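You operate a simulated robot arm through the tools that you are given. There is no shell and no other tool.

You run a simulated robot arm. Do the job below in one go: nothing can be reset, and whatever is moved stays where it is left.

## Task
Add purple lines to the white card with the green border.
Fine: free the clamp, cap the green pen, clamp the new pen, set the knob to lines, then draw. Where these are worked on the way, their far stop is far enough and under half their travel is too little: pen clamp.

It is judged by the outcome, as a careful person would: the job done as asked, and still so three seconds after it is handed in. It fails if anything else is knocked over, pushed out of place, dropped, spilled or broken. A push-on lid holds only when it is set on centred and level and pressed home; a screw cap is set on level and turned clockwise until tight.

## Robot
A 7-joint arm with a two-finger parallel gripper, fixed in place. Base frame: the origin is at the foot of the arm, x ahead of it, y to its left, z up. Readings come in m, rad, newtons and seconds.
With the tool pointing down near the work surface it reaches from about 0.12 to 0.5 m from the base axis. Its first joint turns from -1.152 to 1.152 rad. Payload 2.4 kg.
The TCP is the grasp point between the finger pads, 0.03 m short of the fingertips. In the tool frame z runs along the fingers and y along their closing line. Largest opening 0.094 m; finger width 0.028, thickness 0.01; the body of the gripper, 0.05 by 0.096 m, starts 0.055 m behind the TCP.
Orientation is that of the tool frame in the base frame, as [roll, pitch, yaw] about the fixed x, y, z axes, in that order (R = Rz(yaw) Ry(pitch) Rx(roll)). With the fingers straight down and closing along the base's y, the tool's x points along the base's -x, its y along +y and its z along -z.

## Interface
- The arm moves only by the tool jog_arm. Its argument "deltas" is a list that holds one entry, the list of rows, each a list of 7 numbers: the shift along the tool's x, y, z in m, then the turn, a rotation vector about the tool's x, y, z in rad, then the closure, from 0 (fully open) to 1 (shut). In form: [[[tx, ty, tz, rx, ry, rz, fingers], ...]]. A call has 1 to 20 rows; each row shifts and turns the commanded pose from where the row before left it, along the tool's axes as they then stand. A row lasts 0.2 s, in which the tool goes at most 0.05 m and 0.15 rad; a call with a longer step from one row to the next is refused whole, and so is a gripper value outside its range. Where a pose cannot be reached the arm comes as near as it can. A force on the tool above 90 N (or 10 N above the force at the start of the call, whichever is more), or a blocked arm, ends the call early, and 0.2 s more pass. Each finger travels about 0.153 m/s and halts on what it meets, pressing with about 39 N; the grip force reading is that of the motor and also rises with nothing between the fingers. The clock runs only during rows and for 0.2 s after the last one: add rows that do not move to give the fingers time. The reply holds the time, the measured pose of the TCP, the force on the tool along the base axes, the opening and the grip force, in the units named above and with some noise, with the torque about the TCP (base axes, N m) and any sound that the robot's microphone picked up.
- Cameras (640 x 400 px; columns grow to the right, rows downward): "scene" is fixed at [0.0369, 0.4683, 1.4573]; the picture's right is [-0.74, -0.67, 0.00], its down [-0.34, 0.38, -0.86] and it looks along [0.58, -0.64, -0.51] (base axes); focal length 266 px, centre (320, 200). "wrist" rides on the gripper at [0.076, 0.014, -0.103] in the tool frame; the picture's right is [-0.18, 0.98, 0.00], its down [-0.75, -0.14, -0.64] and it looks along [-0.63, -0.12, 0.77] (tool axes); focal length 243 px, centre (320, 200). There is no depth. A picture from a camera that has moved, and an enlarged one, comes with that camera's place and axes in the base frame and with its lens. The place of the scene camera against the robot may be out by one fixed shift of up to 0.012 m in any direction.
- get_image(camera): a new picture of that camera. The clock stands still meanwhile.
- close_up(camera, box): a new picture of the part [left, top, right, bottom] of that camera's present view, enlarged. The clock stands still meanwhile.
- job_done(): hands the job in; it is judged then, once.

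Places have to be worked out from the pictures, the camera data and where the tool is seen. Open the gripper and draw the arm clear of the work before you hand the job in, unless the task says otherwise.

The tools are called after ">>>" by a JSON object that holds its "name" and its "arguments". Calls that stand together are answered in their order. jog_arm: Moves the arm, as the interface text tells. Its arguments: {"type":"object","properties":{"deltas":{"type":"array","items":{"type":"array","items":{"type":"array","items":{"type":"number"}}}}},"required":["deltas"]} The other tools are called the same way: get_image (camera) takes a picture; close_up (camera, box) takes an enlarged picture of a part of a camera's view; job_done () hands the job in.

At the start:

```text
time_s: 0.0
position: [0.3142, -0.0708, 1.3293]
ee_rot: [3.141, 0.0, -3.141]
force: [-0.1, 0.3, -0.1]
ft_torque: [0.0, 0.04, -0.02]
grip_width: 0.0941
grip_force: 0.1
```

scene: 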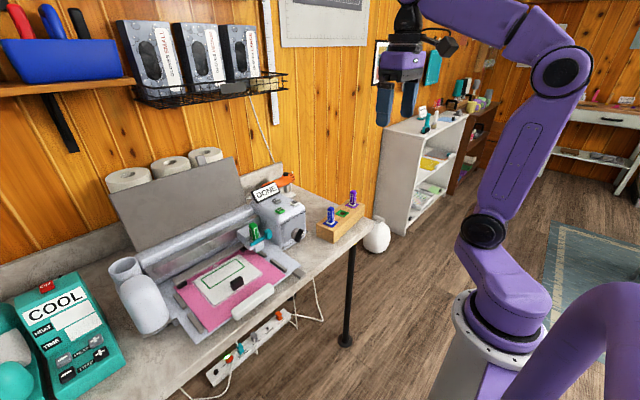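
wrist: 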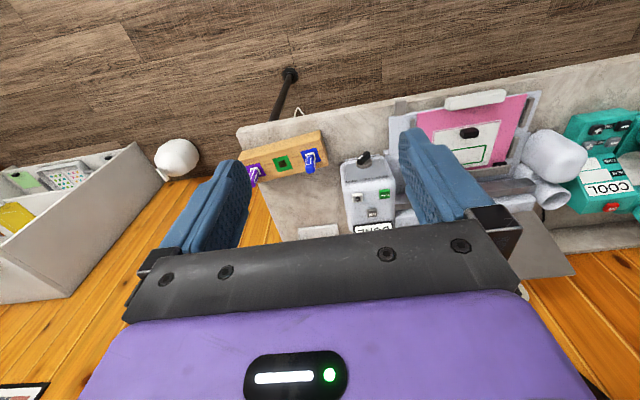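

I start with close views of the machine and the pens to work out where things are.

>>> {"name": "close_up", "arguments": {"camera": "scene", "box": [200, 160, 380, 270]}}

>>> {"name": "close_up", "arguments": {"camera": "scene", "box": [100, 150, 320, 350]}}

>>> {"name": "close_up", "arguments": {"camera": "wrist", "box": [230, 80, 430, 240]}}

>>> {"name": "close_up", "arguments": {"camera": "wrist", "box": [380, 80, 640, 240]}}

```text
3.56 times, centred on (290, 215) of scene
camera zoom: at [0.0369, 0.4683, 1.4573], right [-0.74, -0.67, 0.0], down [-0.34, 0.38, -0.86], along [0.58, -0.64, -0.51], focal length 945 px, centre (427, 147)
```

zoom: 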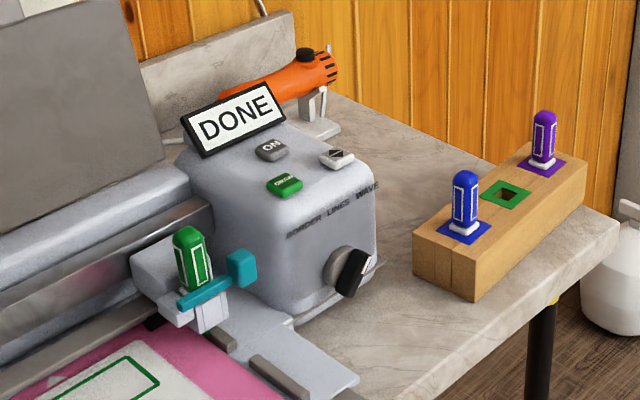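

```text
2.00 times, centred on (210, 250) of scene
camera zoom: at [0.0369, 0.4683, 1.4573], right [-0.74, -0.67, 0.0], down [-0.34, 0.38, -0.86], along [0.58, -0.64, -0.51], focal length 531 px, centre (540, 100)
```

zoom: 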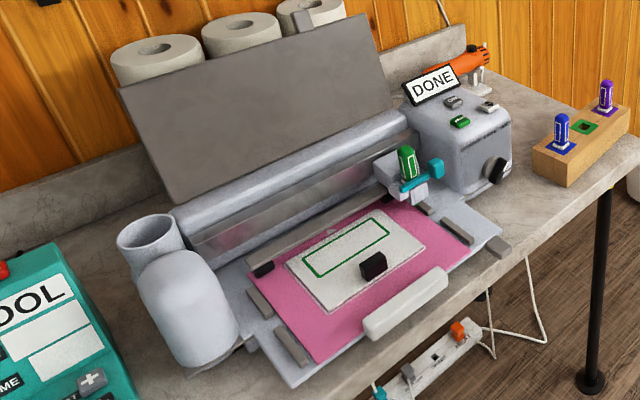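

```text
2.50 times, centred on (330, 160) of wrist
camera zoom: at [0.238, -0.0568, 1.4329], right [0.18, 0.98, 0.0], down [0.75, -0.14, 0.64], along [0.63, -0.12, -0.77], focal length 606 px, centre (295, 300)
```

zoom: 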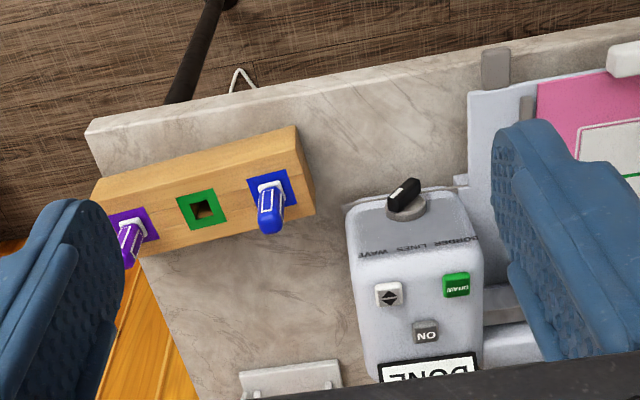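

```text
2.46 times, centred on (510, 160) of wrist
camera zoom: at [0.238, -0.0568, 1.4329], right [0.18, 0.98, 0.0], down [0.75, -0.14, 0.64], along [0.63, -0.12, -0.77], focal length 597 px, centre (-148, 298)
```

zoom: 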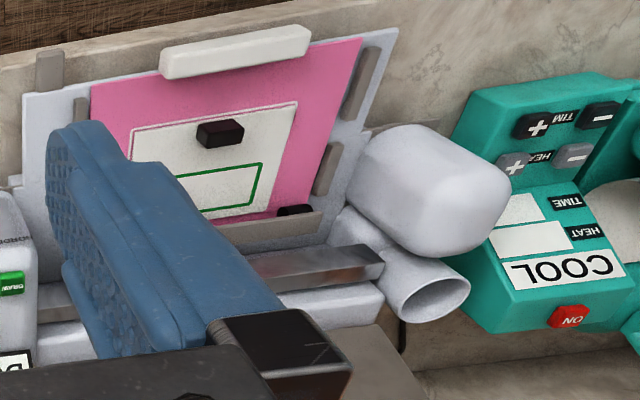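

Triangulating the blue pen between both views gives a top at about (0.534, -0.137, 0.965), with the table near z 0.84. The green pen sits behind a finger in the wrist view, so I shift the arm left for a better look.

>>> {"name": "jog_arm", "arguments": {"deltas": [[[-0.01, 0.04, 0, 0, 0, 0, 0], [-0.01, 0.04, 0.01, 0, 0, 0, 0], [-0.01, 0.04, 0.02, 0, 0, 0, 0], [-0.01, 0.04, 0.02, 0, 0, 0, 0], [0, 0.03, 0.02, 0, 0, 0, 0], [0, 0, 0, 0, 0, 0, 0]]]}}

>>> {"name": "get_image", "arguments": {"camera": "wrist"}}

>>> {"name": "get_image", "arguments": {"camera": "scene"}}

```text
time_s: 1.4
position: [0.3574, 0.1202, 1.2603]
ee_rot: [3.141, 0.001, -3.14]
force: [-0.3, -0.1, -0.2]
ft_torque: [0.01, -0.02, -0.02]
grip_width: 0.0939
grip_force: 0.0
```

```text
taken
camera wrist: at [0.2811, 0.1339, 1.3634], right [0.18, 0.98, 0.0], down [0.75, -0.14, 0.64], along [0.63, -0.12, -0.77], focal length 243 px, centre (320, 200)
```

wrist: 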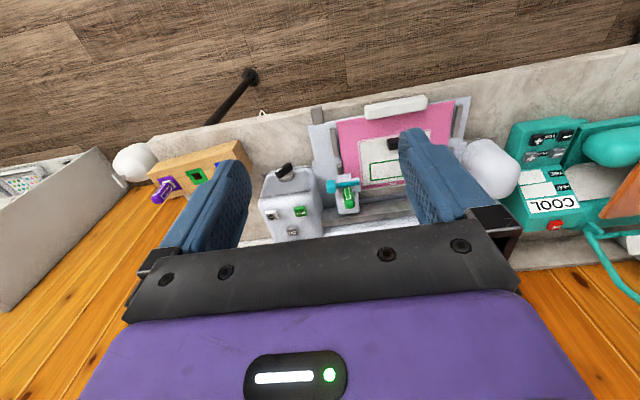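

```text
taken
```

scene: 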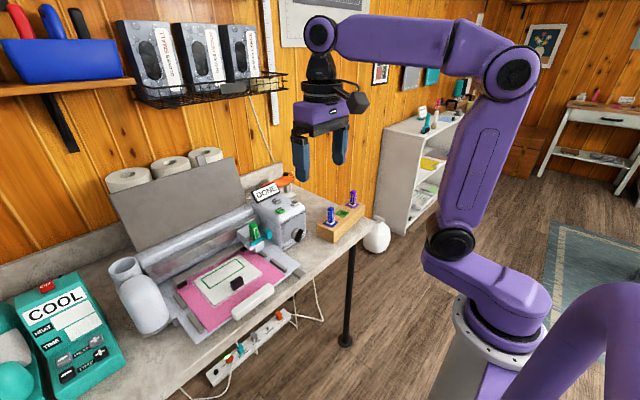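

Now the green pen and clamp are visible between the fingers; I take enlarged views of them.

>>> {"name": "close_up", "arguments": {"camera": "wrist", "box": [250, 130, 410, 240]}}

>>> {"name": "close_up", "arguments": {"camera": "scene", "box": [225, 200, 315, 256]}}

>>> {"name": "close_up", "arguments": {"camera": "scene", "box": [305, 180, 385, 230]}}

```text
3.64 times, centred on (330, 185) of wrist
camera zoom: at [0.2811, 0.1339, 1.3634], right [0.18, 0.98, 0.0], down [0.75, -0.14, 0.64], along [0.63, -0.12, -0.77], focal length 882 px, centre (284, 254)
```

zoom: 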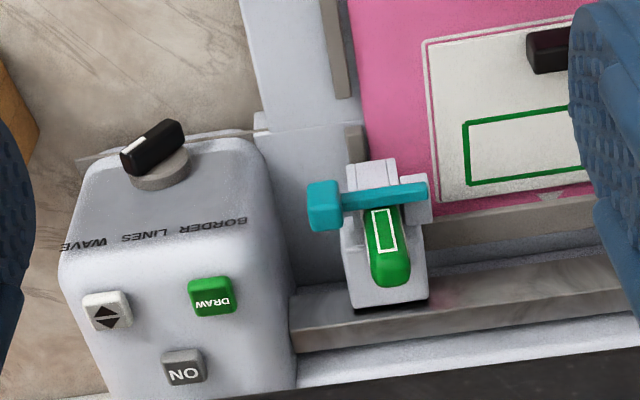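

```text
7.11 times, centred on (270, 228) of scene
camera zoom: at [0.0369, 0.4684, 1.4573], right [-0.74, -0.67, 0.0], down [-0.34, 0.38, -0.86], along [0.58, -0.64, -0.51], focal length 1889 px, centre (676, 1)
```

zoom: 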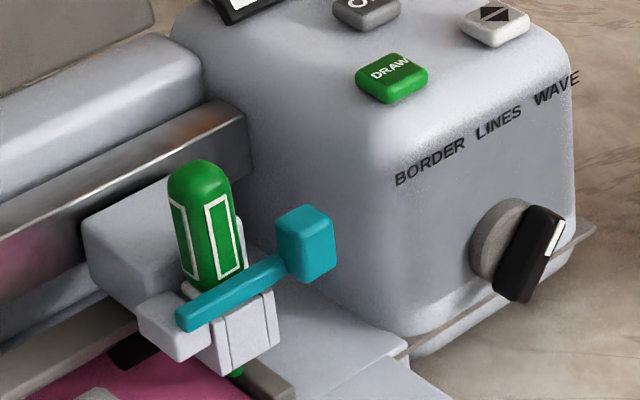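

```text
8.00 times, centred on (345, 205) of scene
camera zoom: at [0.0369, 0.4684, 1.4573], right [-0.74, -0.67, 0.0], down [-0.34, 0.38, -0.86], along [0.58, -0.64, -0.51], focal length 2125 px, centre (120, 160)
```

zoom: 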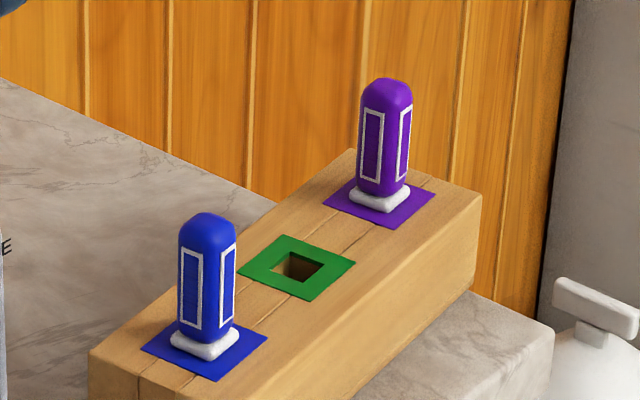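

The pen top triangulates to about (0.603, 0.132, 0.998), and the teal lever knob to about (0.583, 0.099, 0.957). I test the reach by moving out above the machine and take a nearer look at the clamp.

>>> {"name": "jog_arm", "arguments": {"deltas": [[[-0.04, 0, 0.02, 0, 0, 0, 0], [-0.04, 0, 0.02, 0, 0, 0, 0], [-0.04, 0, 0.02, 0, 0, 0, 0], [-0.02, 0, 0.02, 0, 0, 0, 0], [0, 0, 0, 0, 0, 0, 0]]]}}

>>> {"name": "get_image", "arguments": {"camera": "wrist"}}

>>> {"name": "close_up", "arguments": {"camera": "scene", "box": [235, 215, 285, 246]}}

```text
time_s: 2.6
position: [0.496, 0.1215, 1.1825]
ee_rot: [-3.141, 0.0, -3.141]
force: [0.1, -0.5, 0.5]
ft_torque: [-0.01, 0.0, 0.0]
grip_width: 0.094
grip_force: 0.1
```

```text
taken
camera wrist: at [0.4194, 0.1353, 1.2851], right [0.18, 0.98, 0.0], down [0.75, -0.14, 0.64], along [0.63, -0.12, -0.77], focal length 243 px, centre (320, 200)
```

wrist: 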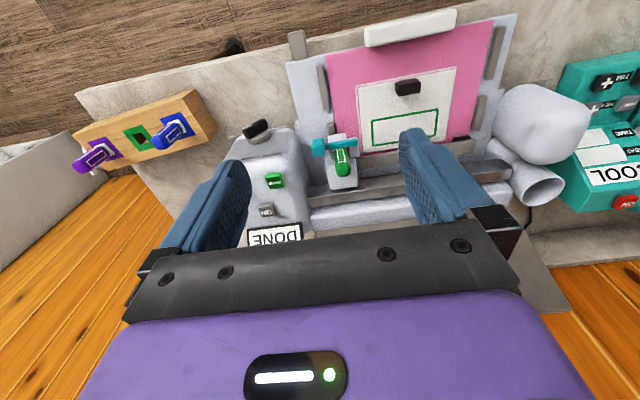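

```text
12.80 times, centred on (260, 230) of scene
camera zoom: at [0.0369, 0.4683, 1.4573], right [-0.74, -0.67, 0.0], down [-0.34, 0.38, -0.86], along [0.58, -0.64, -0.51], focal length 3400 px, centre (1088, -190)
```

zoom: 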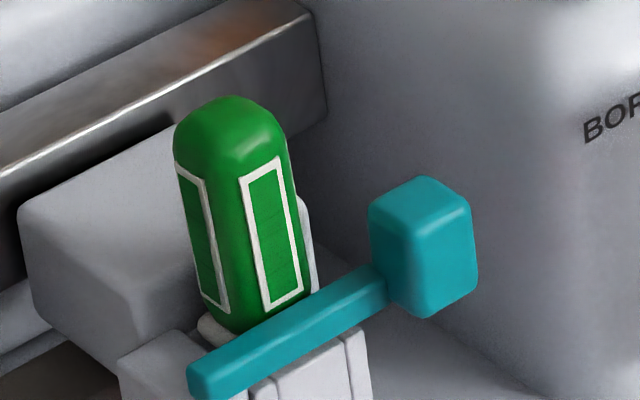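

The reach is fine here. I enlarge the wrist view of the clamp.

>>> {"name": "close_up", "arguments": {"camera": "wrist", "box": [290, 115, 390, 200]}}

>>> {"name": "close_up", "arguments": {"camera": "wrist", "box": [60, 80, 230, 190]}}

>>> {"name": "close_up", "arguments": {"camera": "wrist", "box": [225, 105, 325, 250]}}

```text
4.71 times, centred on (340, 158) of wrist
camera zoom: at [0.4194, 0.1353, 1.2851], right [0.18, 0.98, 0.0], down [0.75, -0.14, 0.64], along [0.63, -0.12, -0.77], focal length 1142 px, centre (226, 400)
```

zoom: 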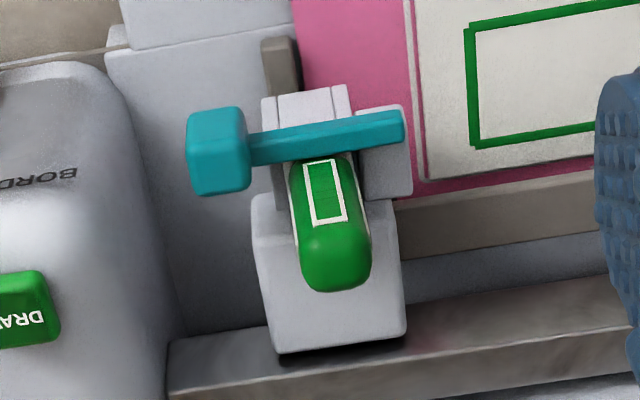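

```text
3.64 times, centred on (145, 135) of wrist
camera zoom: at [0.4194, 0.1353, 1.2851], right [0.18, 0.98, 0.0], down [0.75, -0.14, 0.64], along [0.63, -0.12, -0.77], focal length 882 px, centre (956, 436)
```

zoom: 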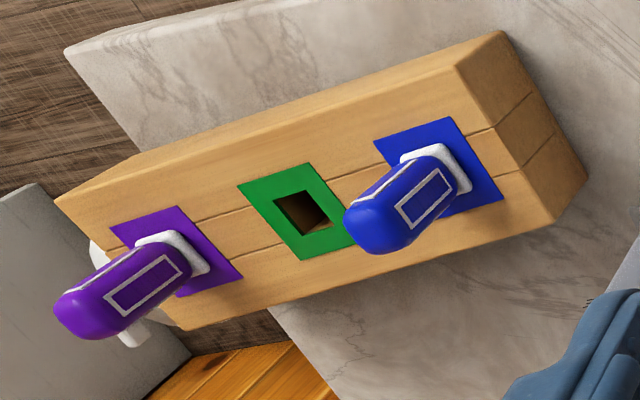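

```text
2.76 times, centred on (275, 178) of wrist
camera zoom: at [0.4194, 0.1353, 1.2851], right [0.18, 0.98, 0.0], down [0.75, -0.14, 0.64], along [0.63, -0.12, -0.77], focal length 669 px, centre (444, 262)
```

zoom: 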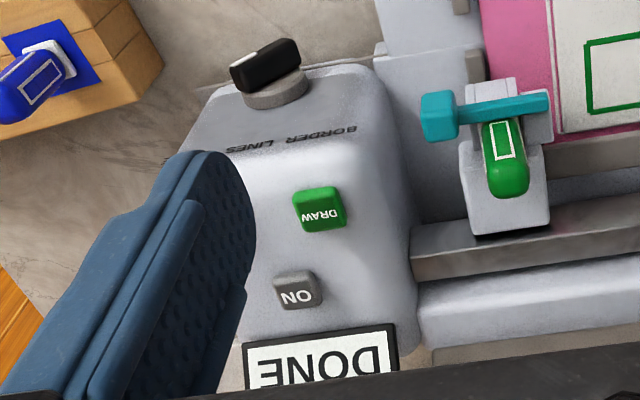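

I also check the knob's pointer and labels closely before planning motions.

>>> {"name": "close_up", "arguments": {"camera": "scene", "box": [275, 205, 315, 250]}}

>>> {"name": "close_up", "arguments": {"camera": "scene", "box": [225, 175, 315, 230]}}

```text
8.89 times, centred on (295, 228) of scene
camera zoom: at [0.0369, 0.4683, 1.4573], right [-0.74, -0.67, 0.0], down [-0.34, 0.38, -0.86], along [0.58, -0.64, -0.51], focal length 2361 px, centre (542, -44)
```

zoom: 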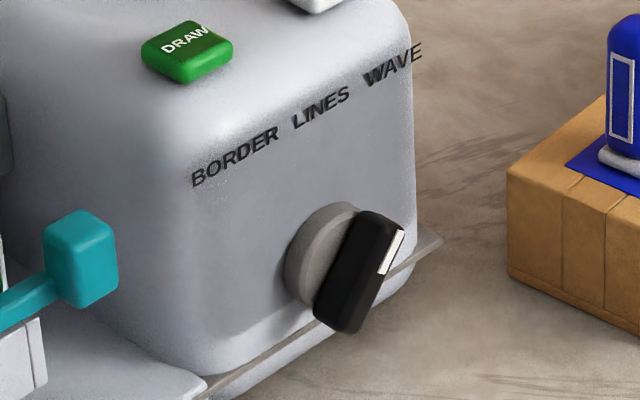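

```text
7.11 times, centred on (270, 202) of scene
camera zoom: at [0.0369, 0.4683, 1.4573], right [-0.74, -0.67, 0.0], down [-0.34, 0.38, -0.86], along [0.58, -0.64, -0.51], focal length 1889 px, centre (676, 182)
```

zoom: 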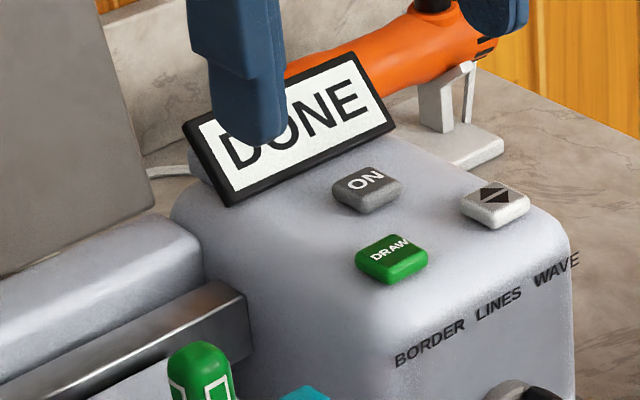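

The knob pointer is about 42° toward WAVE, with LINES straight up. I close the fingers and come down in front of the clamp for an accurate look before touching the lever.

>>> {"name": "jog_arm", "arguments": {"deltas": [[[0, -0.01, 0.03, 0, 0, 0, 0.5], [0, -0.01, 0.03, 0, 0, 0, 1], [0, -0.0135, 0.03, 0, 0, 0, 1], [0, 0, 0.02, 0, 0, 0, 1], [0, 0, 0, 0, 0, 0, 1]]]}}

>>> {"name": "get_image", "arguments": {"camera": "wrist"}}

>>> {"name": "close_up", "arguments": {"camera": "scene", "box": [225, 180, 315, 256]}}

```text
time_s: 3.8
position: [0.4927, 0.0894, 1.0707]
ee_rot: [3.141, 0.002, 3.141]
force: [0.2, 0.0, 0.5]
ft_torque: [-0.03, -0.03, -0.02]
grip_width: 0.0
grip_force: 32.9
```

```text
taken
camera wrist: at [0.4174, 0.1033, 1.1737], right [0.18, 0.98, 0.0], down [0.75, -0.14, 0.64], along [0.63, -0.12, -0.77], focal length 243 px, centre (320, 200)
```

wrist: 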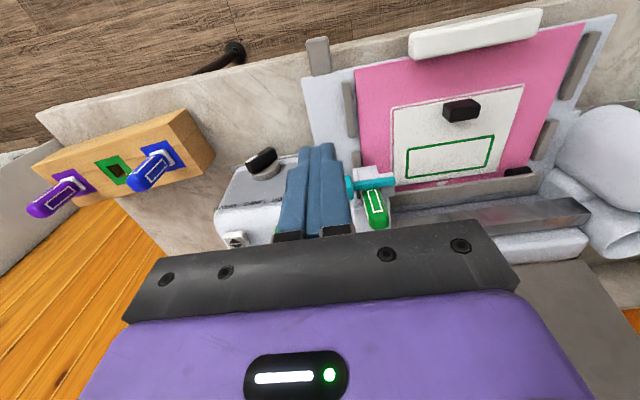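

```text
5.26 times, centred on (270, 218) of scene
camera zoom: at [0.0369, 0.4683, 1.4573], right [-0.74, -0.67, 0.0], down [-0.34, 0.38, -0.86], along [0.58, -0.64, -0.51], focal length 1398 px, centre (583, 105)
```

zoom: 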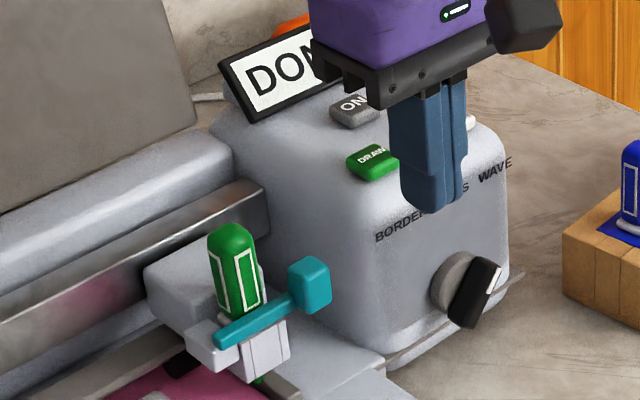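

I zoom into the wrist view to locate lever, pen and fingertips together.

>>> {"name": "close_up", "arguments": {"camera": "wrist", "box": [280, 130, 410, 240]}}

>>> {"name": "close_up", "arguments": {"camera": "wrist", "box": [20, 90, 230, 230]}}

```text
3.64 times, centred on (345, 185) of wrist
camera zoom: at [0.4174, 0.1033, 1.1737], right [0.18, 0.98, 0.0], down [0.75, -0.14, 0.64], along [0.63, -0.12, -0.77], focal length 882 px, centre (229, 254)
```

zoom: 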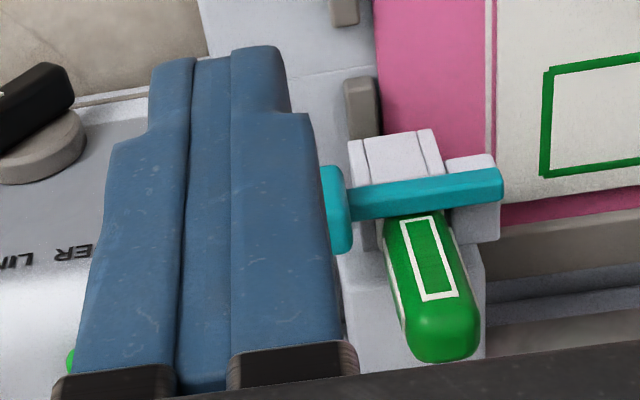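

```text
2.86 times, centred on (125, 160) of wrist
camera zoom: at [0.4174, 0.1033, 1.1737], right [0.18, 0.98, 0.0], down [0.75, -0.14, 0.64], along [0.63, -0.12, -0.77], focal length 693 px, centre (877, 314)
```

zoom: 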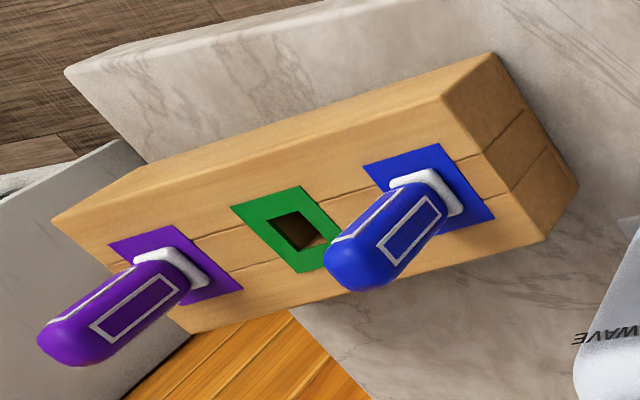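

Triangulating between the wrist views gives lever knob centre ≈(0.598, 0.098, 0.936), bar far end ≈(0.605, 0.160, 0.93), pen axis ≈(0.617, 0.132) with top ≈0.99, and the DRAW button ≈(0.616, 0.028, 0.984). I move above the gap behind the lever knob, still high, to check reach.

>>> {"name": "jog_arm", "arguments": {"deltas": [[[-0.03, 0, -0.005, 0, 0, 0, 1], [-0.035, 0, 0, 0, 0, 0, 1], [-0.035, -0.002, 0, 0, 0, 0, 1], [-0.035, 0, 0, 0, 0, 0, 1], [0, 0, 0, 0, 0, 0, 1], [0, 0, 0, 0, 0, 0, 1]]]}}

>>> {"name": "get_image", "arguments": {"camera": "wrist"}}

>>> {"name": "close_up", "arguments": {"camera": "scene", "box": [215, 150, 325, 256]}}

```text
time_s: 5.2
position: [0.6302, 0.0855, 1.0766]
ee_rot: [-3.141, -0.001, -3.141]
force: [0.5, 0.6, 0.6]
ft_torque: [0.03, 0.01, -0.01]
grip_width: 0.0001
grip_force: 33.6
```

```text
taken
camera wrist: at [0.554, 0.0993, 1.1799], right [0.18, 0.98, 0.0], down [0.75, -0.14, 0.64], along [0.63, -0.12, -0.77], focal length 243 px, centre (320, 200)
```

wrist: 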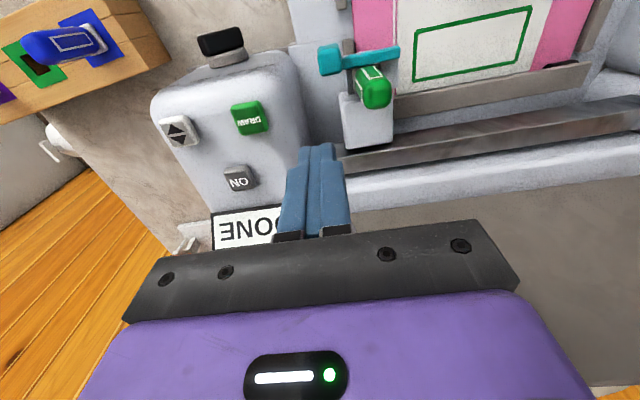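

```text
3.77 times, centred on (270, 203) of scene
camera zoom: at [0.0369, 0.4683, 1.4573], right [-0.74, -0.67, 0.0], down [-0.34, 0.38, -0.86], along [0.58, -0.64, -0.51], focal length 1002 px, centre (509, 189)
```

zoom: 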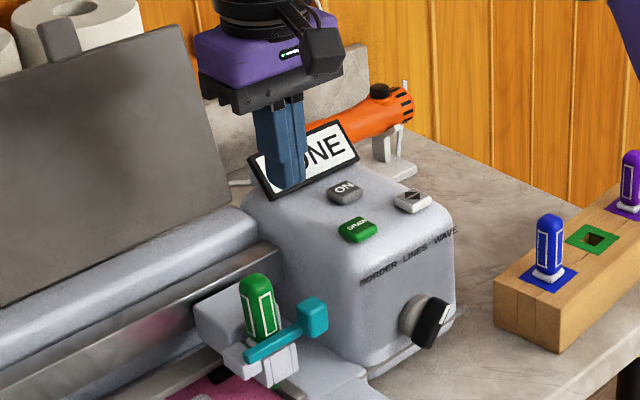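

Reach is good here, and this view shows the clamp from above. I enlarge it.

>>> {"name": "close_up", "arguments": {"camera": "wrist", "box": [300, 20, 420, 160]}}

>>> {"name": "close_up", "arguments": {"camera": "wrist", "box": [0, 0, 320, 200]}}

```text
2.86 times, centred on (360, 90) of wrist
camera zoom: at [0.554, 0.0993, 1.1799], right [0.18, 0.98, 0.0], down [0.75, -0.14, 0.64], along [0.63, -0.12, -0.77], focal length 693 px, centre (206, 514)
```

zoom: 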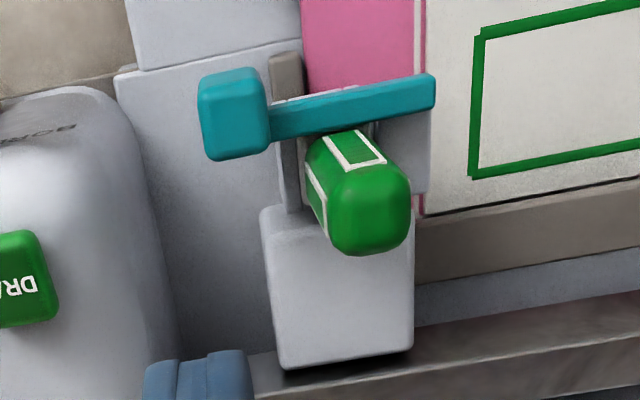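

```text
2.00 times, centred on (160, 100) of wrist
camera zoom: at [0.554, 0.0993, 1.1799], right [0.18, 0.98, 0.0], down [0.75, -0.14, 0.64], along [0.63, -0.12, -0.77], focal length 485 px, centre (640, 400)
```

zoom: 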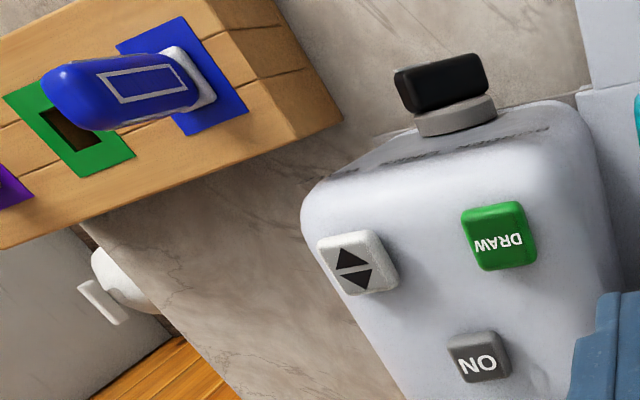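

The newest view confirms the lever knob at (0.598, 0.100) and the pen at (0.617, 0.132), with a free gap behind the knob. I descend with closed fingers into it, behind the knob.

>>> {"name": "jog_arm", "arguments": {"deltas": [[[0, 0.0015, 0.03, 0, 0, 0, 1], [0, 0, 0.03, 0, 0, 0, 1], [0, 0, 0.025, 0, 0, 0, 1], [0, 0, 0.015, 0, 0, 0, 1], [0, 0, 0.012, 0, 0, 0, 1], [0, 0, 0, 0, 0, 0, 1]]]}}

>>> {"name": "get_image", "arguments": {"camera": "wrist"}}

>>> {"name": "close_up", "arguments": {"camera": "scene", "box": [225, 190, 305, 256]}}

```text
time_s: 6.6
position: [0.6302, 0.0885, 0.9634]
ee_rot: [3.141, 0.0, 3.141]
force: [-0.3, 0.7, -0.8]
ft_torque: [0.0, -0.01, -0.03]
grip_width: 0.0001
grip_force: 33.0
```

```text
taken
camera wrist: at [0.5544, 0.1016, 1.066], right [0.18, 0.98, 0.0], down [0.75, -0.14, 0.64], along [0.63, -0.12, -0.77], focal length 243 px, centre (320, 200)
```

wrist: 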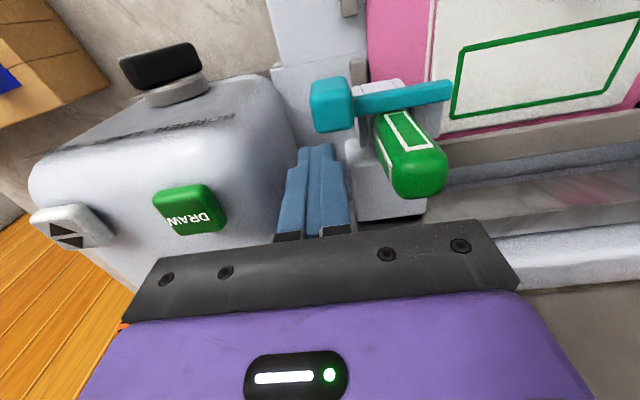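

```text
6.06 times, centred on (265, 223) of scene
camera zoom: at [0.0369, 0.4683, 1.4573], right [-0.74, -0.67, 0.0], down [-0.34, 0.38, -0.86], along [0.58, -0.64, -0.51], focal length 1610 px, centre (653, 61)
```

zoom: 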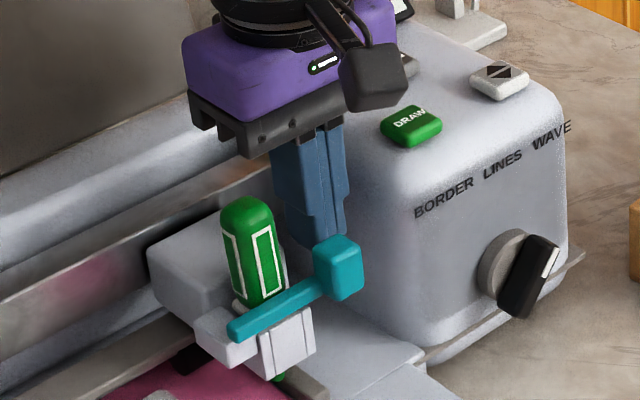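

The fingers are behind the knob. I pull gently toward the robot and check forces and lever motion.

>>> {"name": "jog_arm", "arguments": {"deltas": [[[0.006, 0, 0, 0, 0, 0, 1], [0.005, 0, 0, 0, 0, 0, 1], [0.004, 0, 0, 0, 0, 0, 1], [0.004, 0, 0, 0, 0, 0, 1], [0.003, 0, 0, 0, 0, 0, 1]]]}}

>>> {"name": "close_up", "arguments": {"camera": "wrist", "box": [270, 50, 470, 250]}}

>>> {"name": "close_up", "arguments": {"camera": "scene", "box": [225, 190, 305, 256]}}

```text
time_s: 7.8
position: [0.6058, 0.0866, 0.9621]
ee_rot: [3.142, -0.001, 3.141]
force: [-0.9, 1.0, 0.6]
ft_torque: [0.02, 0.03, 0.01]
grip_width: 0.0
grip_force: 32.5
```

```text
2.00 times, centred on (370, 150) of wrist
camera zoom: at [0.5299, 0.1006, 1.0651], right [0.18, 0.98, 0.0], down [0.75, -0.14, 0.64], along [0.63, -0.12, -0.77], focal length 485 px, centre (220, 300)
```

zoom: 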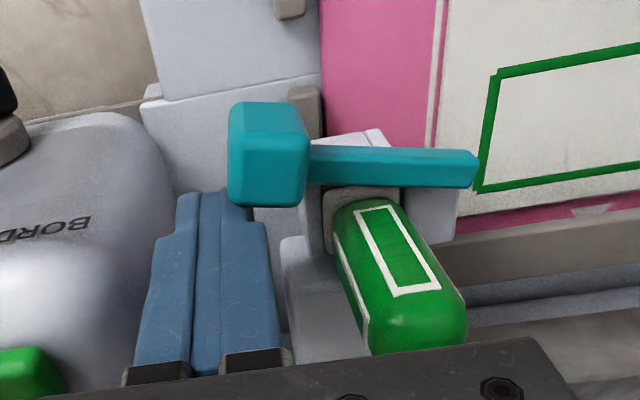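

```text
6.06 times, centred on (265, 223) of scene
camera zoom: at [0.0369, 0.4683, 1.4573], right [-0.74, -0.67, 0.0], down [-0.34, 0.38, -0.86], along [0.58, -0.64, -0.51], focal length 1610 px, centre (653, 61)
```

zoom: 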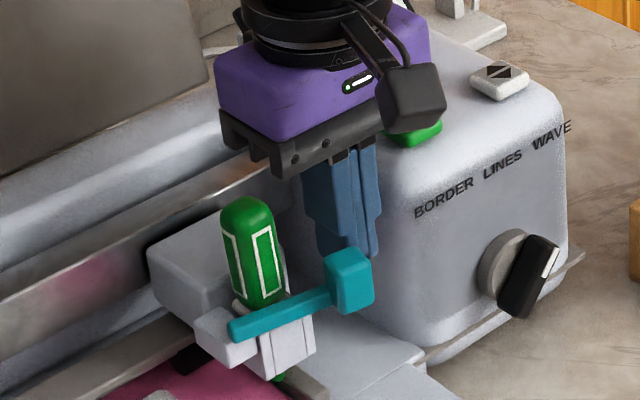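

The lever swings like a gate on a vertical hinge at its far end, about (0.604, 0.158), with no resistance. I continue along the arc around that hinge.

>>> {"name": "jog_arm", "arguments": {"deltas": [[[0.0115, 0.0021, 0, 0, 0, 0, 1], [0.0116, 0.0037, 0, 0, 0, 0, 1], [0.0106, 0.0056, 0, 0, 0, 0, 1], [0.0093, 0.0072, 0, 0, 0, 0, 1], [0.0078, 0.0086, 0, 0, 0, 0, 1], [0, 0, 0, 0, 0, 0, 1]]]}}

>>> {"name": "get_image", "arguments": {"camera": "wrist"}}

>>> {"name": "close_up", "arguments": {"camera": "scene", "box": [225, 190, 305, 256]}}

```text
time_s: 9.2
position: [0.5565, 0.1124, 0.9627]
ee_rot: [-3.139, 0.0, 3.142]
force: [-0.6, -0.1, 0.5]
ft_torque: [0.02, -0.02, 0.02]
grip_width: 0.0002
grip_force: 32.6
```

```text
taken
camera wrist: at [0.4805, 0.1265, 1.065], right [0.18, 0.98, 0.0], down [0.75, -0.14, 0.64], along [0.63, -0.12, -0.77], focal length 243 px, centre (320, 200)
```

wrist: 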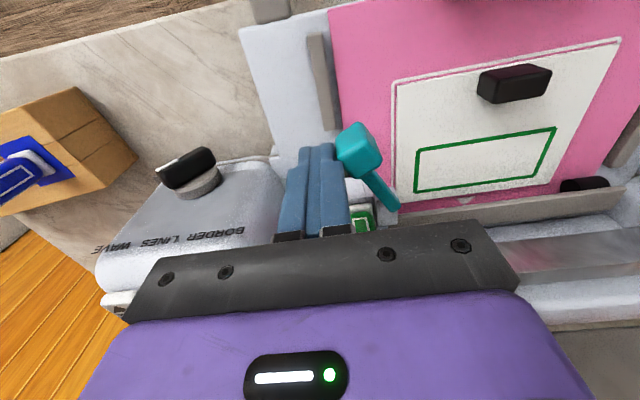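

```text
6.06 times, centred on (265, 223) of scene
camera zoom: at [0.0369, 0.4683, 1.4573], right [-0.74, -0.67, 0.0], down [-0.34, 0.38, -0.86], along [0.58, -0.64, -0.51], focal length 1610 px, centre (653, 61)
```

zoom: 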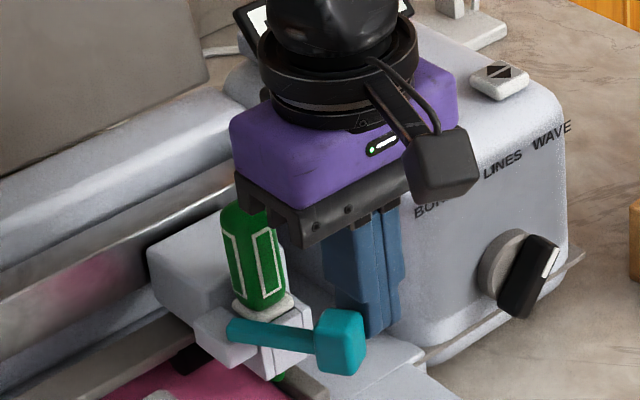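

The lever is now around 65–70° open and free-moving. I keep pushing it left until it meets its far stop, watching the force.

>>> {"name": "jog_arm", "arguments": {"deltas": [[[0.008, 0.009, 0, 0, 0, 0, 1], [0.004, 0.008, 0, 0, 0, 0, 1], [0.002, 0.007, 0, 0, 0, 0, 1], [0, 0.006, 0, 0, 0, 0, 1], [0, 0, 0, 0, 0, 0, 1]]]}}

>>> {"name": "get_image", "arguments": {"camera": "wrist"}}

>>> {"name": "close_up", "arguments": {"camera": "scene", "box": [225, 190, 305, 256]}}

```text
time_s: 10.4
position: [0.5434, 0.1423, 0.9633]
ee_rot: [-3.141, 0.0, 3.141]
force: [0.4, -0.5, 0.4]
ft_torque: [-0.02, -0.01, -0.06]
grip_width: 0.0
grip_force: 33.0
```

```text
taken
camera wrist: at [0.4669, 0.1562, 1.0654], right [0.18, 0.98, 0.0], down [0.75, -0.14, 0.64], along [0.63, -0.12, -0.77], focal length 243 px, centre (320, 200)
```

wrist: 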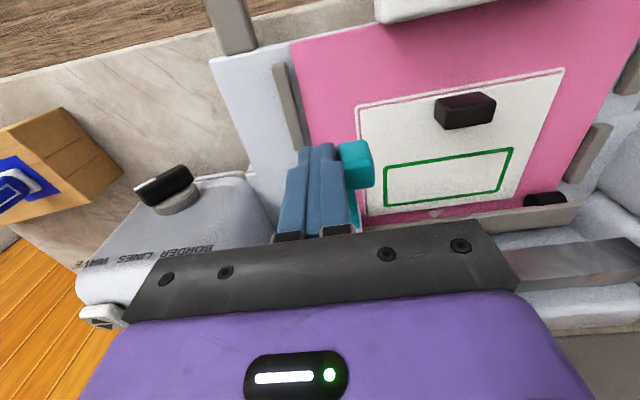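

```text
6.06 times, centred on (265, 223) of scene
camera zoom: at [0.0369, 0.4683, 1.4573], right [-0.74, -0.67, 0.0], down [-0.34, 0.38, -0.86], along [0.58, -0.64, -0.51], focal length 1610 px, centre (653, 61)
```

zoom: 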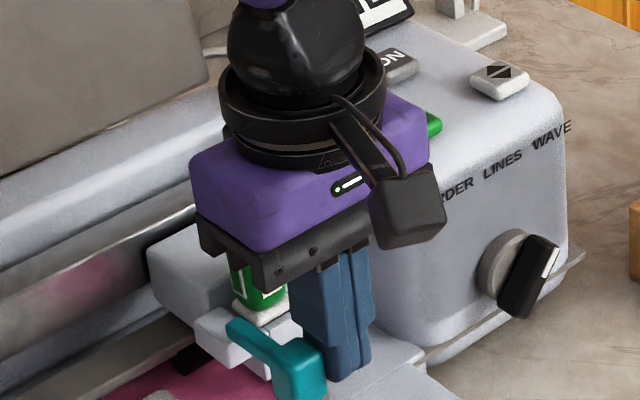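

The lever is just past 90°, still free. I continue a little further to look for the stop.

>>> {"name": "jog_arm", "arguments": {"deltas": [[[0, 0.006, 0, 0, 0, 0, 1], [0, 0.006, 0, 0, 0, 0, 1], [0, 0.006, 0, 0, 0, 0, 1], [0, 0.005, 0, 0, 0, 0, 1], [0, 0, 0, 0, 0, 0, 1]]]}}

>>> {"name": "get_image", "arguments": {"camera": "wrist"}}

>>> {"name": "close_up", "arguments": {"camera": "scene", "box": [225, 190, 305, 256]}}

```text
time_s: 11.6
position: [0.5428, 0.1634, 0.9633]
ee_rot: [-3.141, 0.0, 3.142]
force: [-0.7, 0.6, -0.3]
ft_torque: [0.01, 0.0, -0.01]
grip_width: 0.0
grip_force: 32.9
```

```text
taken
camera wrist: at [0.4664, 0.1787, 1.066], right [0.18, 0.98, 0.0], down [0.75, -0.14, 0.64], along [0.63, -0.12, -0.77], focal length 243 px, centre (320, 200)
```

wrist: 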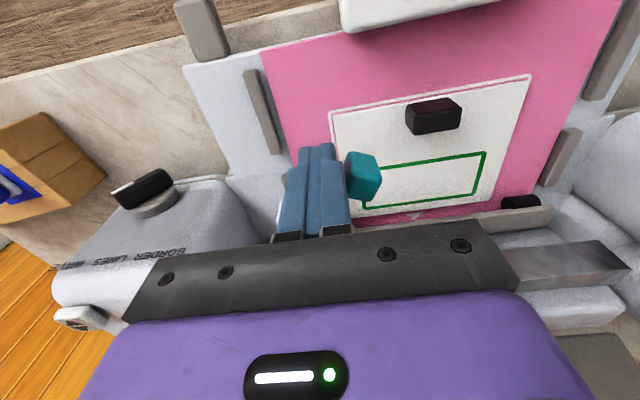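

```text
6.06 times, centred on (265, 223) of scene
camera zoom: at [0.0369, 0.4683, 1.4573], right [-0.74, -0.67, 0.0], down [-0.34, 0.38, -0.86], along [0.58, -0.64, -0.51], focal length 1610 px, centre (653, 61)
```

zoom: 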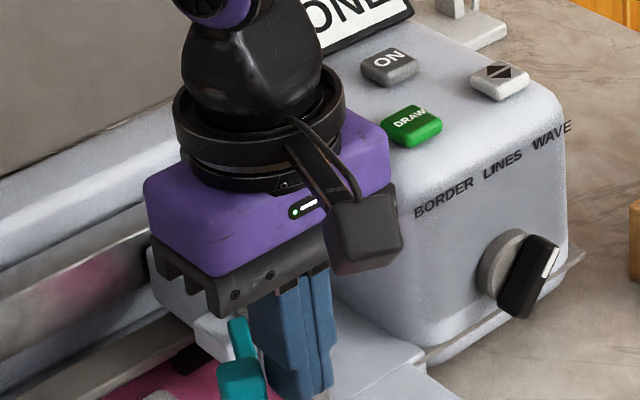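

Still free at roughly 115°. I push a bit more toward the stop.

>>> {"name": "jog_arm", "arguments": {"deltas": [[[0, 0.005, 0, 0, 0, 0, 1], [-0.001, 0.005, 0, 0, 0, 0, 1], [-0.002, 0.005, 0, 0, 0, 0, 1], [-0.002, 0.005, 0, 0, 0, 0, 1], [0, 0, 0, 0, 0, 0, 1]]]}}

>>> {"name": "get_image", "arguments": {"camera": "wrist"}}

>>> {"name": "close_up", "arguments": {"camera": "scene", "box": [225, 190, 305, 256]}}

```text
time_s: 12.8
position: [0.546, 0.1863, 0.961]
ee_rot: [-3.139, -0.006, -3.14]
force: [-18.5, -4.2, -0.5]
ft_torque: [0.0, 0.43, 0.08]
grip_width: 0.0
grip_force: 32.9
```

```text
taken
camera wrist: at [0.4696, 0.1991, 1.0646], right [0.18, 0.98, 0.0], down [0.76, -0.14, 0.64], along [0.63, -0.12, -0.77], focal length 243 px, centre (320, 200)
```

wrist: 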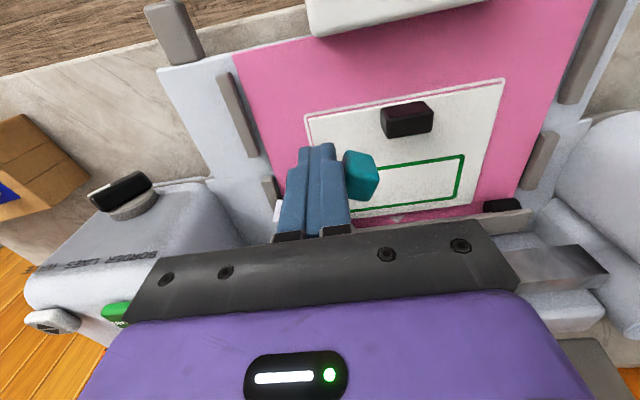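

```text
6.06 times, centred on (265, 223) of scene
camera zoom: at [0.0364, 0.4682, 1.4574], right [-0.74, -0.67, 0.0], down [-0.34, 0.38, -0.86], along [0.58, -0.64, -0.51], focal length 1610 px, centre (653, 61)
```

zoom: 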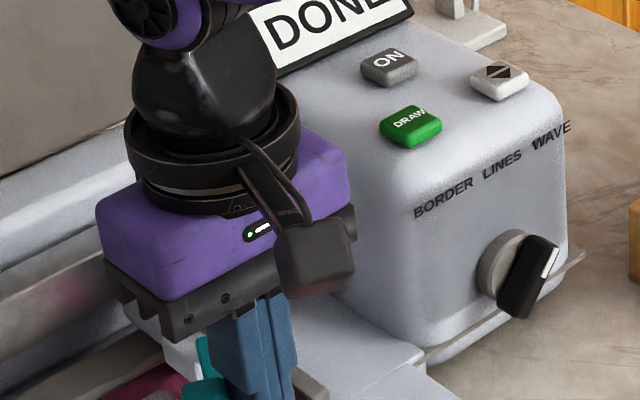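

Force rose to about 18 N, so the lever is at its far stop. I back off, rise, and look over the freed pen.

>>> {"name": "jog_arm", "arguments": {"deltas": [[[0.006, -0.005, 0, 0, 0, 0, 1], [0.006, -0.008, 0, 0, 0, 0, 1], [0.01, -0.008, -0.02, 0, 0, 0, 1], [0.01, -0.008, -0.04, 0, 0, 0, 0.8], [0, -0.008, -0.04, 0, 0, 0, 0.5], [0, -0.008, -0.03, 0, 0, 0, 0.45], [0, 0, 0, 0, 0, 0, 0.45]]]}}

>>> {"name": "get_image", "arguments": {"camera": "wrist"}}

>>> {"name": "close_up", "arguments": {"camera": "scene", "box": [225, 190, 305, 256]}}

```text
time_s: 14.4
position: [0.5148, 0.1387, 1.0902]
ee_rot: [3.141, 0.0, 3.14]
force: [0.0, -0.4, 0.2]
ft_torque: [-0.02, 0.0, 0.01]
grip_width: 0.0518
grip_force: 0.0
```

```text
taken
camera wrist: at [0.4383, 0.1531, 1.1937], right [0.18, 0.98, 0.0], down [0.75, -0.14, 0.64], along [0.63, -0.12, -0.77], focal length 243 px, centre (320, 200)
```

wrist: 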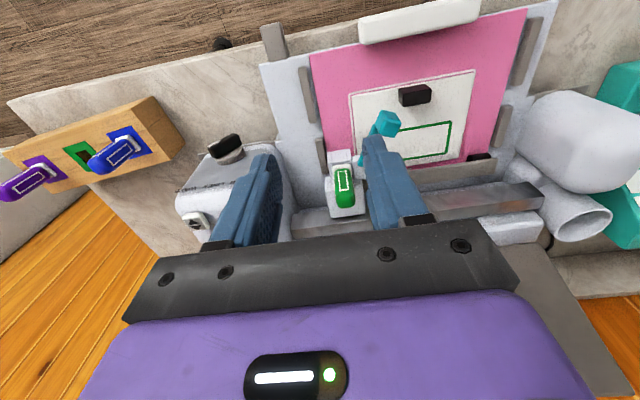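

```text
6.06 times, centred on (265, 223) of scene
camera zoom: at [0.0369, 0.4683, 1.4573], right [-0.74, -0.67, 0.0], down [-0.34, 0.38, -0.86], along [0.58, -0.64, -0.51], focal length 1610 px, centre (653, 61)
```

zoom: 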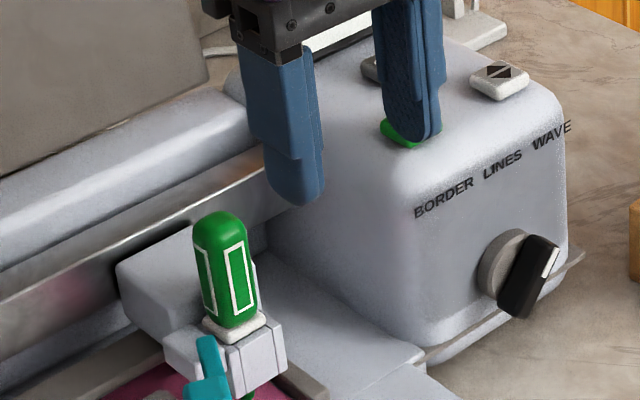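

The carriage slid a little left along its rail when the lever reached the stop. I enlarge to locate the pen now.

>>> {"name": "close_up", "arguments": {"camera": "wrist", "box": [290, 90, 420, 230]}}

>>> {"name": "close_up", "arguments": {"camera": "scene", "box": [235, 210, 275, 250]}}

```text
2.86 times, centred on (355, 160) of wrist
camera zoom: at [0.4383, 0.1531, 1.1937], right [0.18, 0.98, 0.0], down [0.75, -0.14, 0.64], along [0.63, -0.12, -0.77], focal length 693 px, centre (220, 314)
```

zoom: 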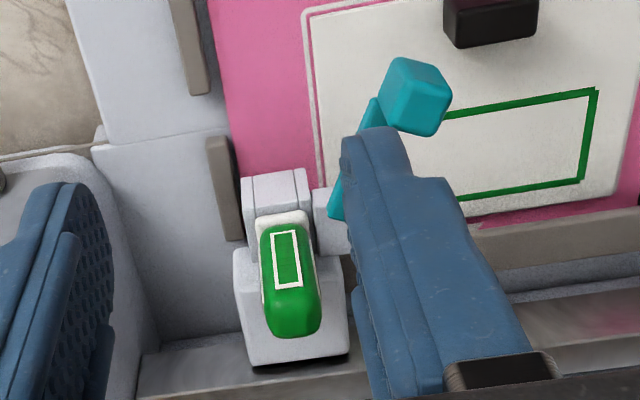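

```text
10.00 times, centred on (255, 230) of scene
camera zoom: at [0.0369, 0.4683, 1.4573], right [-0.74, -0.67, 0.0], down [-0.34, 0.38, -0.86], along [0.58, -0.64, -0.51], focal length 2657 px, centre (970, -100)
```

zoom: 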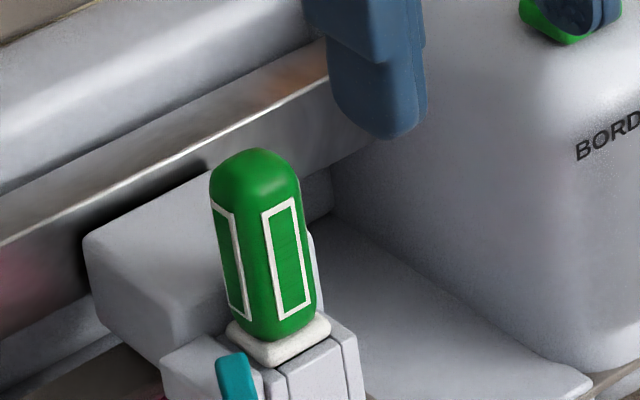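

The pen now stands at about (0.617, 0.148) with its top near 0.986. I go over it with partly open fingers and check alignment before descending.

>>> {"name": "jog_arm", "arguments": {"deltas": [[[-0.04, 0.005, 0, 0, 0, 0, 0.45], [-0.04, 0.0043, 0, 0, 0, 0, 0.45], [-0.022, 0, 0.01, 0, 0, 0, 0.45], [0, 0, 0.02, 0, 0, 0, 0.45], [0, 0, 0.015, 0, 0, 0, 0.45], [0, 0, 0, 0, 0, 0, 0.45]]]}}

>>> {"name": "close_up", "arguments": {"camera": "wrist", "box": [240, 40, 440, 250]}}

>>> {"name": "close_up", "arguments": {"camera": "scene", "box": [225, 190, 305, 256]}}

```text
time_s: 15.8
position: [0.618, 0.1502, 1.0447]
ee_rot: [3.141, 0.0, 3.141]
force: [-0.4, 0.2, -0.1]
ft_torque: [0.0, 0.03, 0.0]
grip_width: 0.0519
grip_force: 0.0
```

```text
1.90 times, centred on (340, 145) of wrist
camera zoom: at [0.5411, 0.1644, 1.1475], right [0.18, 0.98, 0.0], down [0.75, -0.14, 0.64], along [0.63, -0.12, -0.77], focal length 462 px, centre (282, 305)
```

zoom: 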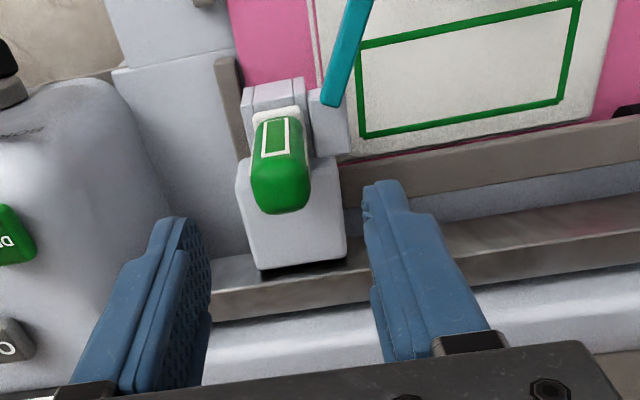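

```text
6.06 times, centred on (265, 223) of scene
camera zoom: at [0.0369, 0.4683, 1.4573], right [-0.74, -0.67, 0.0], down [-0.34, 0.38, -0.86], along [0.58, -0.64, -0.51], focal length 1610 px, centre (653, 61)
```

zoom: 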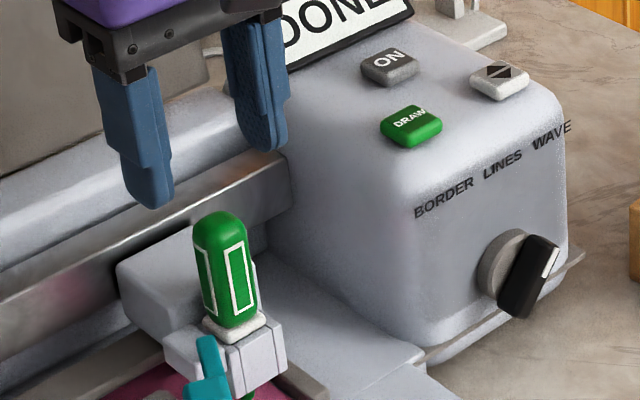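

Pen lies centred between the fingers. I descend around it to just above the collar.

>>> {"name": "jog_arm", "arguments": {"deltas": [[[0, -0.0015, 0.025, 0, 0, 0, 0.45], [0, 0, 0.025, 0, 0, 0, 0.45], [0, 0, 0.015, 0, 0, 0, 0.45], [0, 0, 0.006, 0, 0, 0, 0.45], [0, 0, 0, 0, 0, 0, 0.45]]]}}

>>> {"name": "close_up", "arguments": {"camera": "wrist", "box": [240, 40, 440, 250]}}

>>> {"name": "close_up", "arguments": {"camera": "scene", "box": [225, 200, 285, 256]}}

```text
time_s: 17.0
position: [0.6167, 0.1477, 0.9768]
ee_rot: [-3.14, -0.001, -3.141]
force: [0.3, 0.8, 1.6]
ft_torque: [-0.01, 0.01, 0.06]
grip_width: 0.0517
grip_force: 0.1
```

```text
1.90 times, centred on (340, 145) of wrist
camera zoom: at [0.5403, 0.1616, 1.0803], right [0.18, 0.98, 0.0], down [0.75, -0.14, 0.64], along [0.63, -0.12, -0.77], focal length 462 px, centre (282, 305)
```

zoom: 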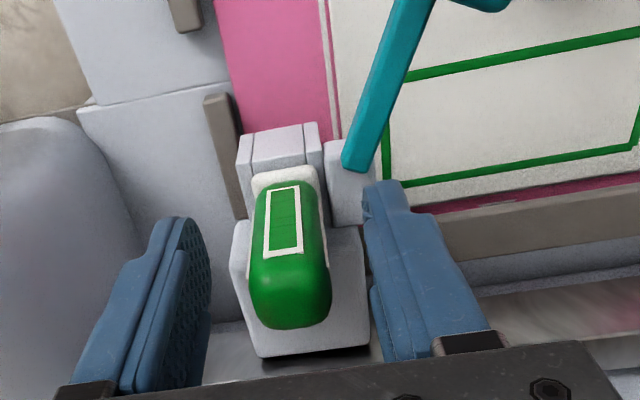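

```text
7.14 times, centred on (255, 228) of scene
camera zoom: at [0.0369, 0.4683, 1.4573], right [-0.74, -0.67, 0.0], down [-0.34, 0.38, -0.86], along [0.58, -0.64, -0.51], focal length 1898 px, centre (784, 0)
```

zoom: 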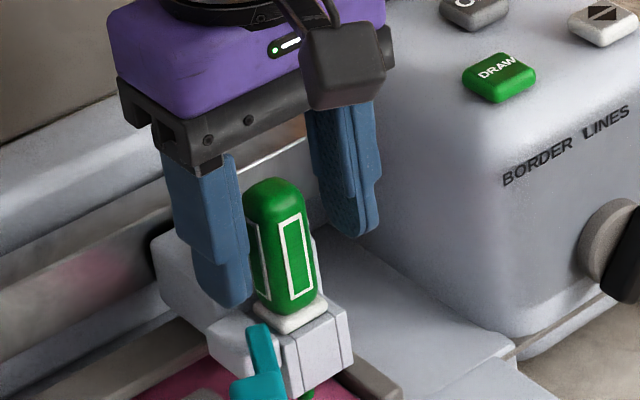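

Fingers straddle the pen just above the collar. I close on it.

>>> {"name": "jog_arm", "arguments": {"deltas": [[[0, 0, 0, 0, 0, 0, 0.65], [0, 0, 0, 0, 0, 0, 0.85], [0, 0, 0, 0, 0, 0, 1], [0, 0, 0, 0, 0, 0, 1], [0, 0, 0, 0, 0, 0, 1]]]}}

>>> {"name": "close_up", "arguments": {"camera": "wrist", "box": [240, 40, 440, 250]}}

>>> {"name": "close_up", "arguments": {"camera": "scene", "box": [225, 200, 285, 256]}}

```text
time_s: 18.2
position: [0.617, 0.1466, 0.9775]
ee_rot: [3.141, 0.001, -3.141]
force: [-0.3, -1.0, 1.2]
ft_torque: [-0.01, -0.01, -0.04]
grip_width: 0.0257
grip_force: 38.9
```

```text
1.90 times, centred on (340, 145) of wrist
camera zoom: at [0.5403, 0.1617, 1.0805], right [0.18, 0.98, 0.0], down [0.75, -0.14, 0.64], along [0.63, -0.12, -0.77], focal length 462 px, centre (282, 305)
```

zoom: 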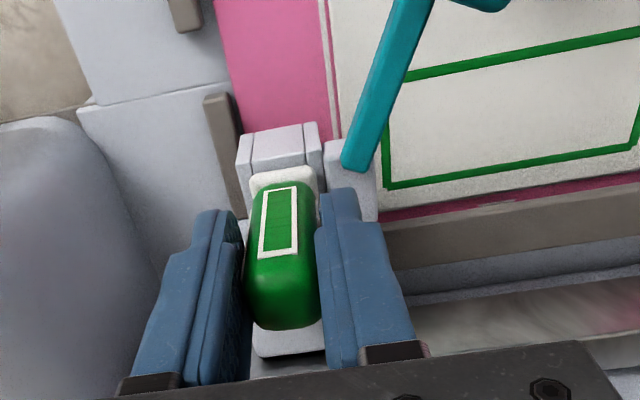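

```text
7.14 times, centred on (255, 228) of scene
camera zoom: at [0.0369, 0.4683, 1.4573], right [-0.74, -0.67, 0.0], down [-0.34, 0.38, -0.86], along [0.58, -0.64, -0.51], focal length 1898 px, centre (784, 0)
```

zoom: 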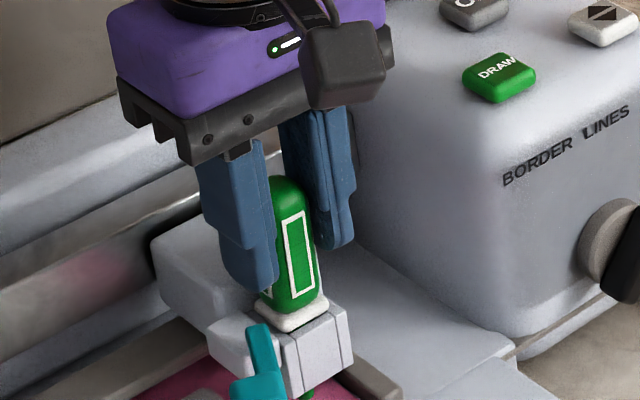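

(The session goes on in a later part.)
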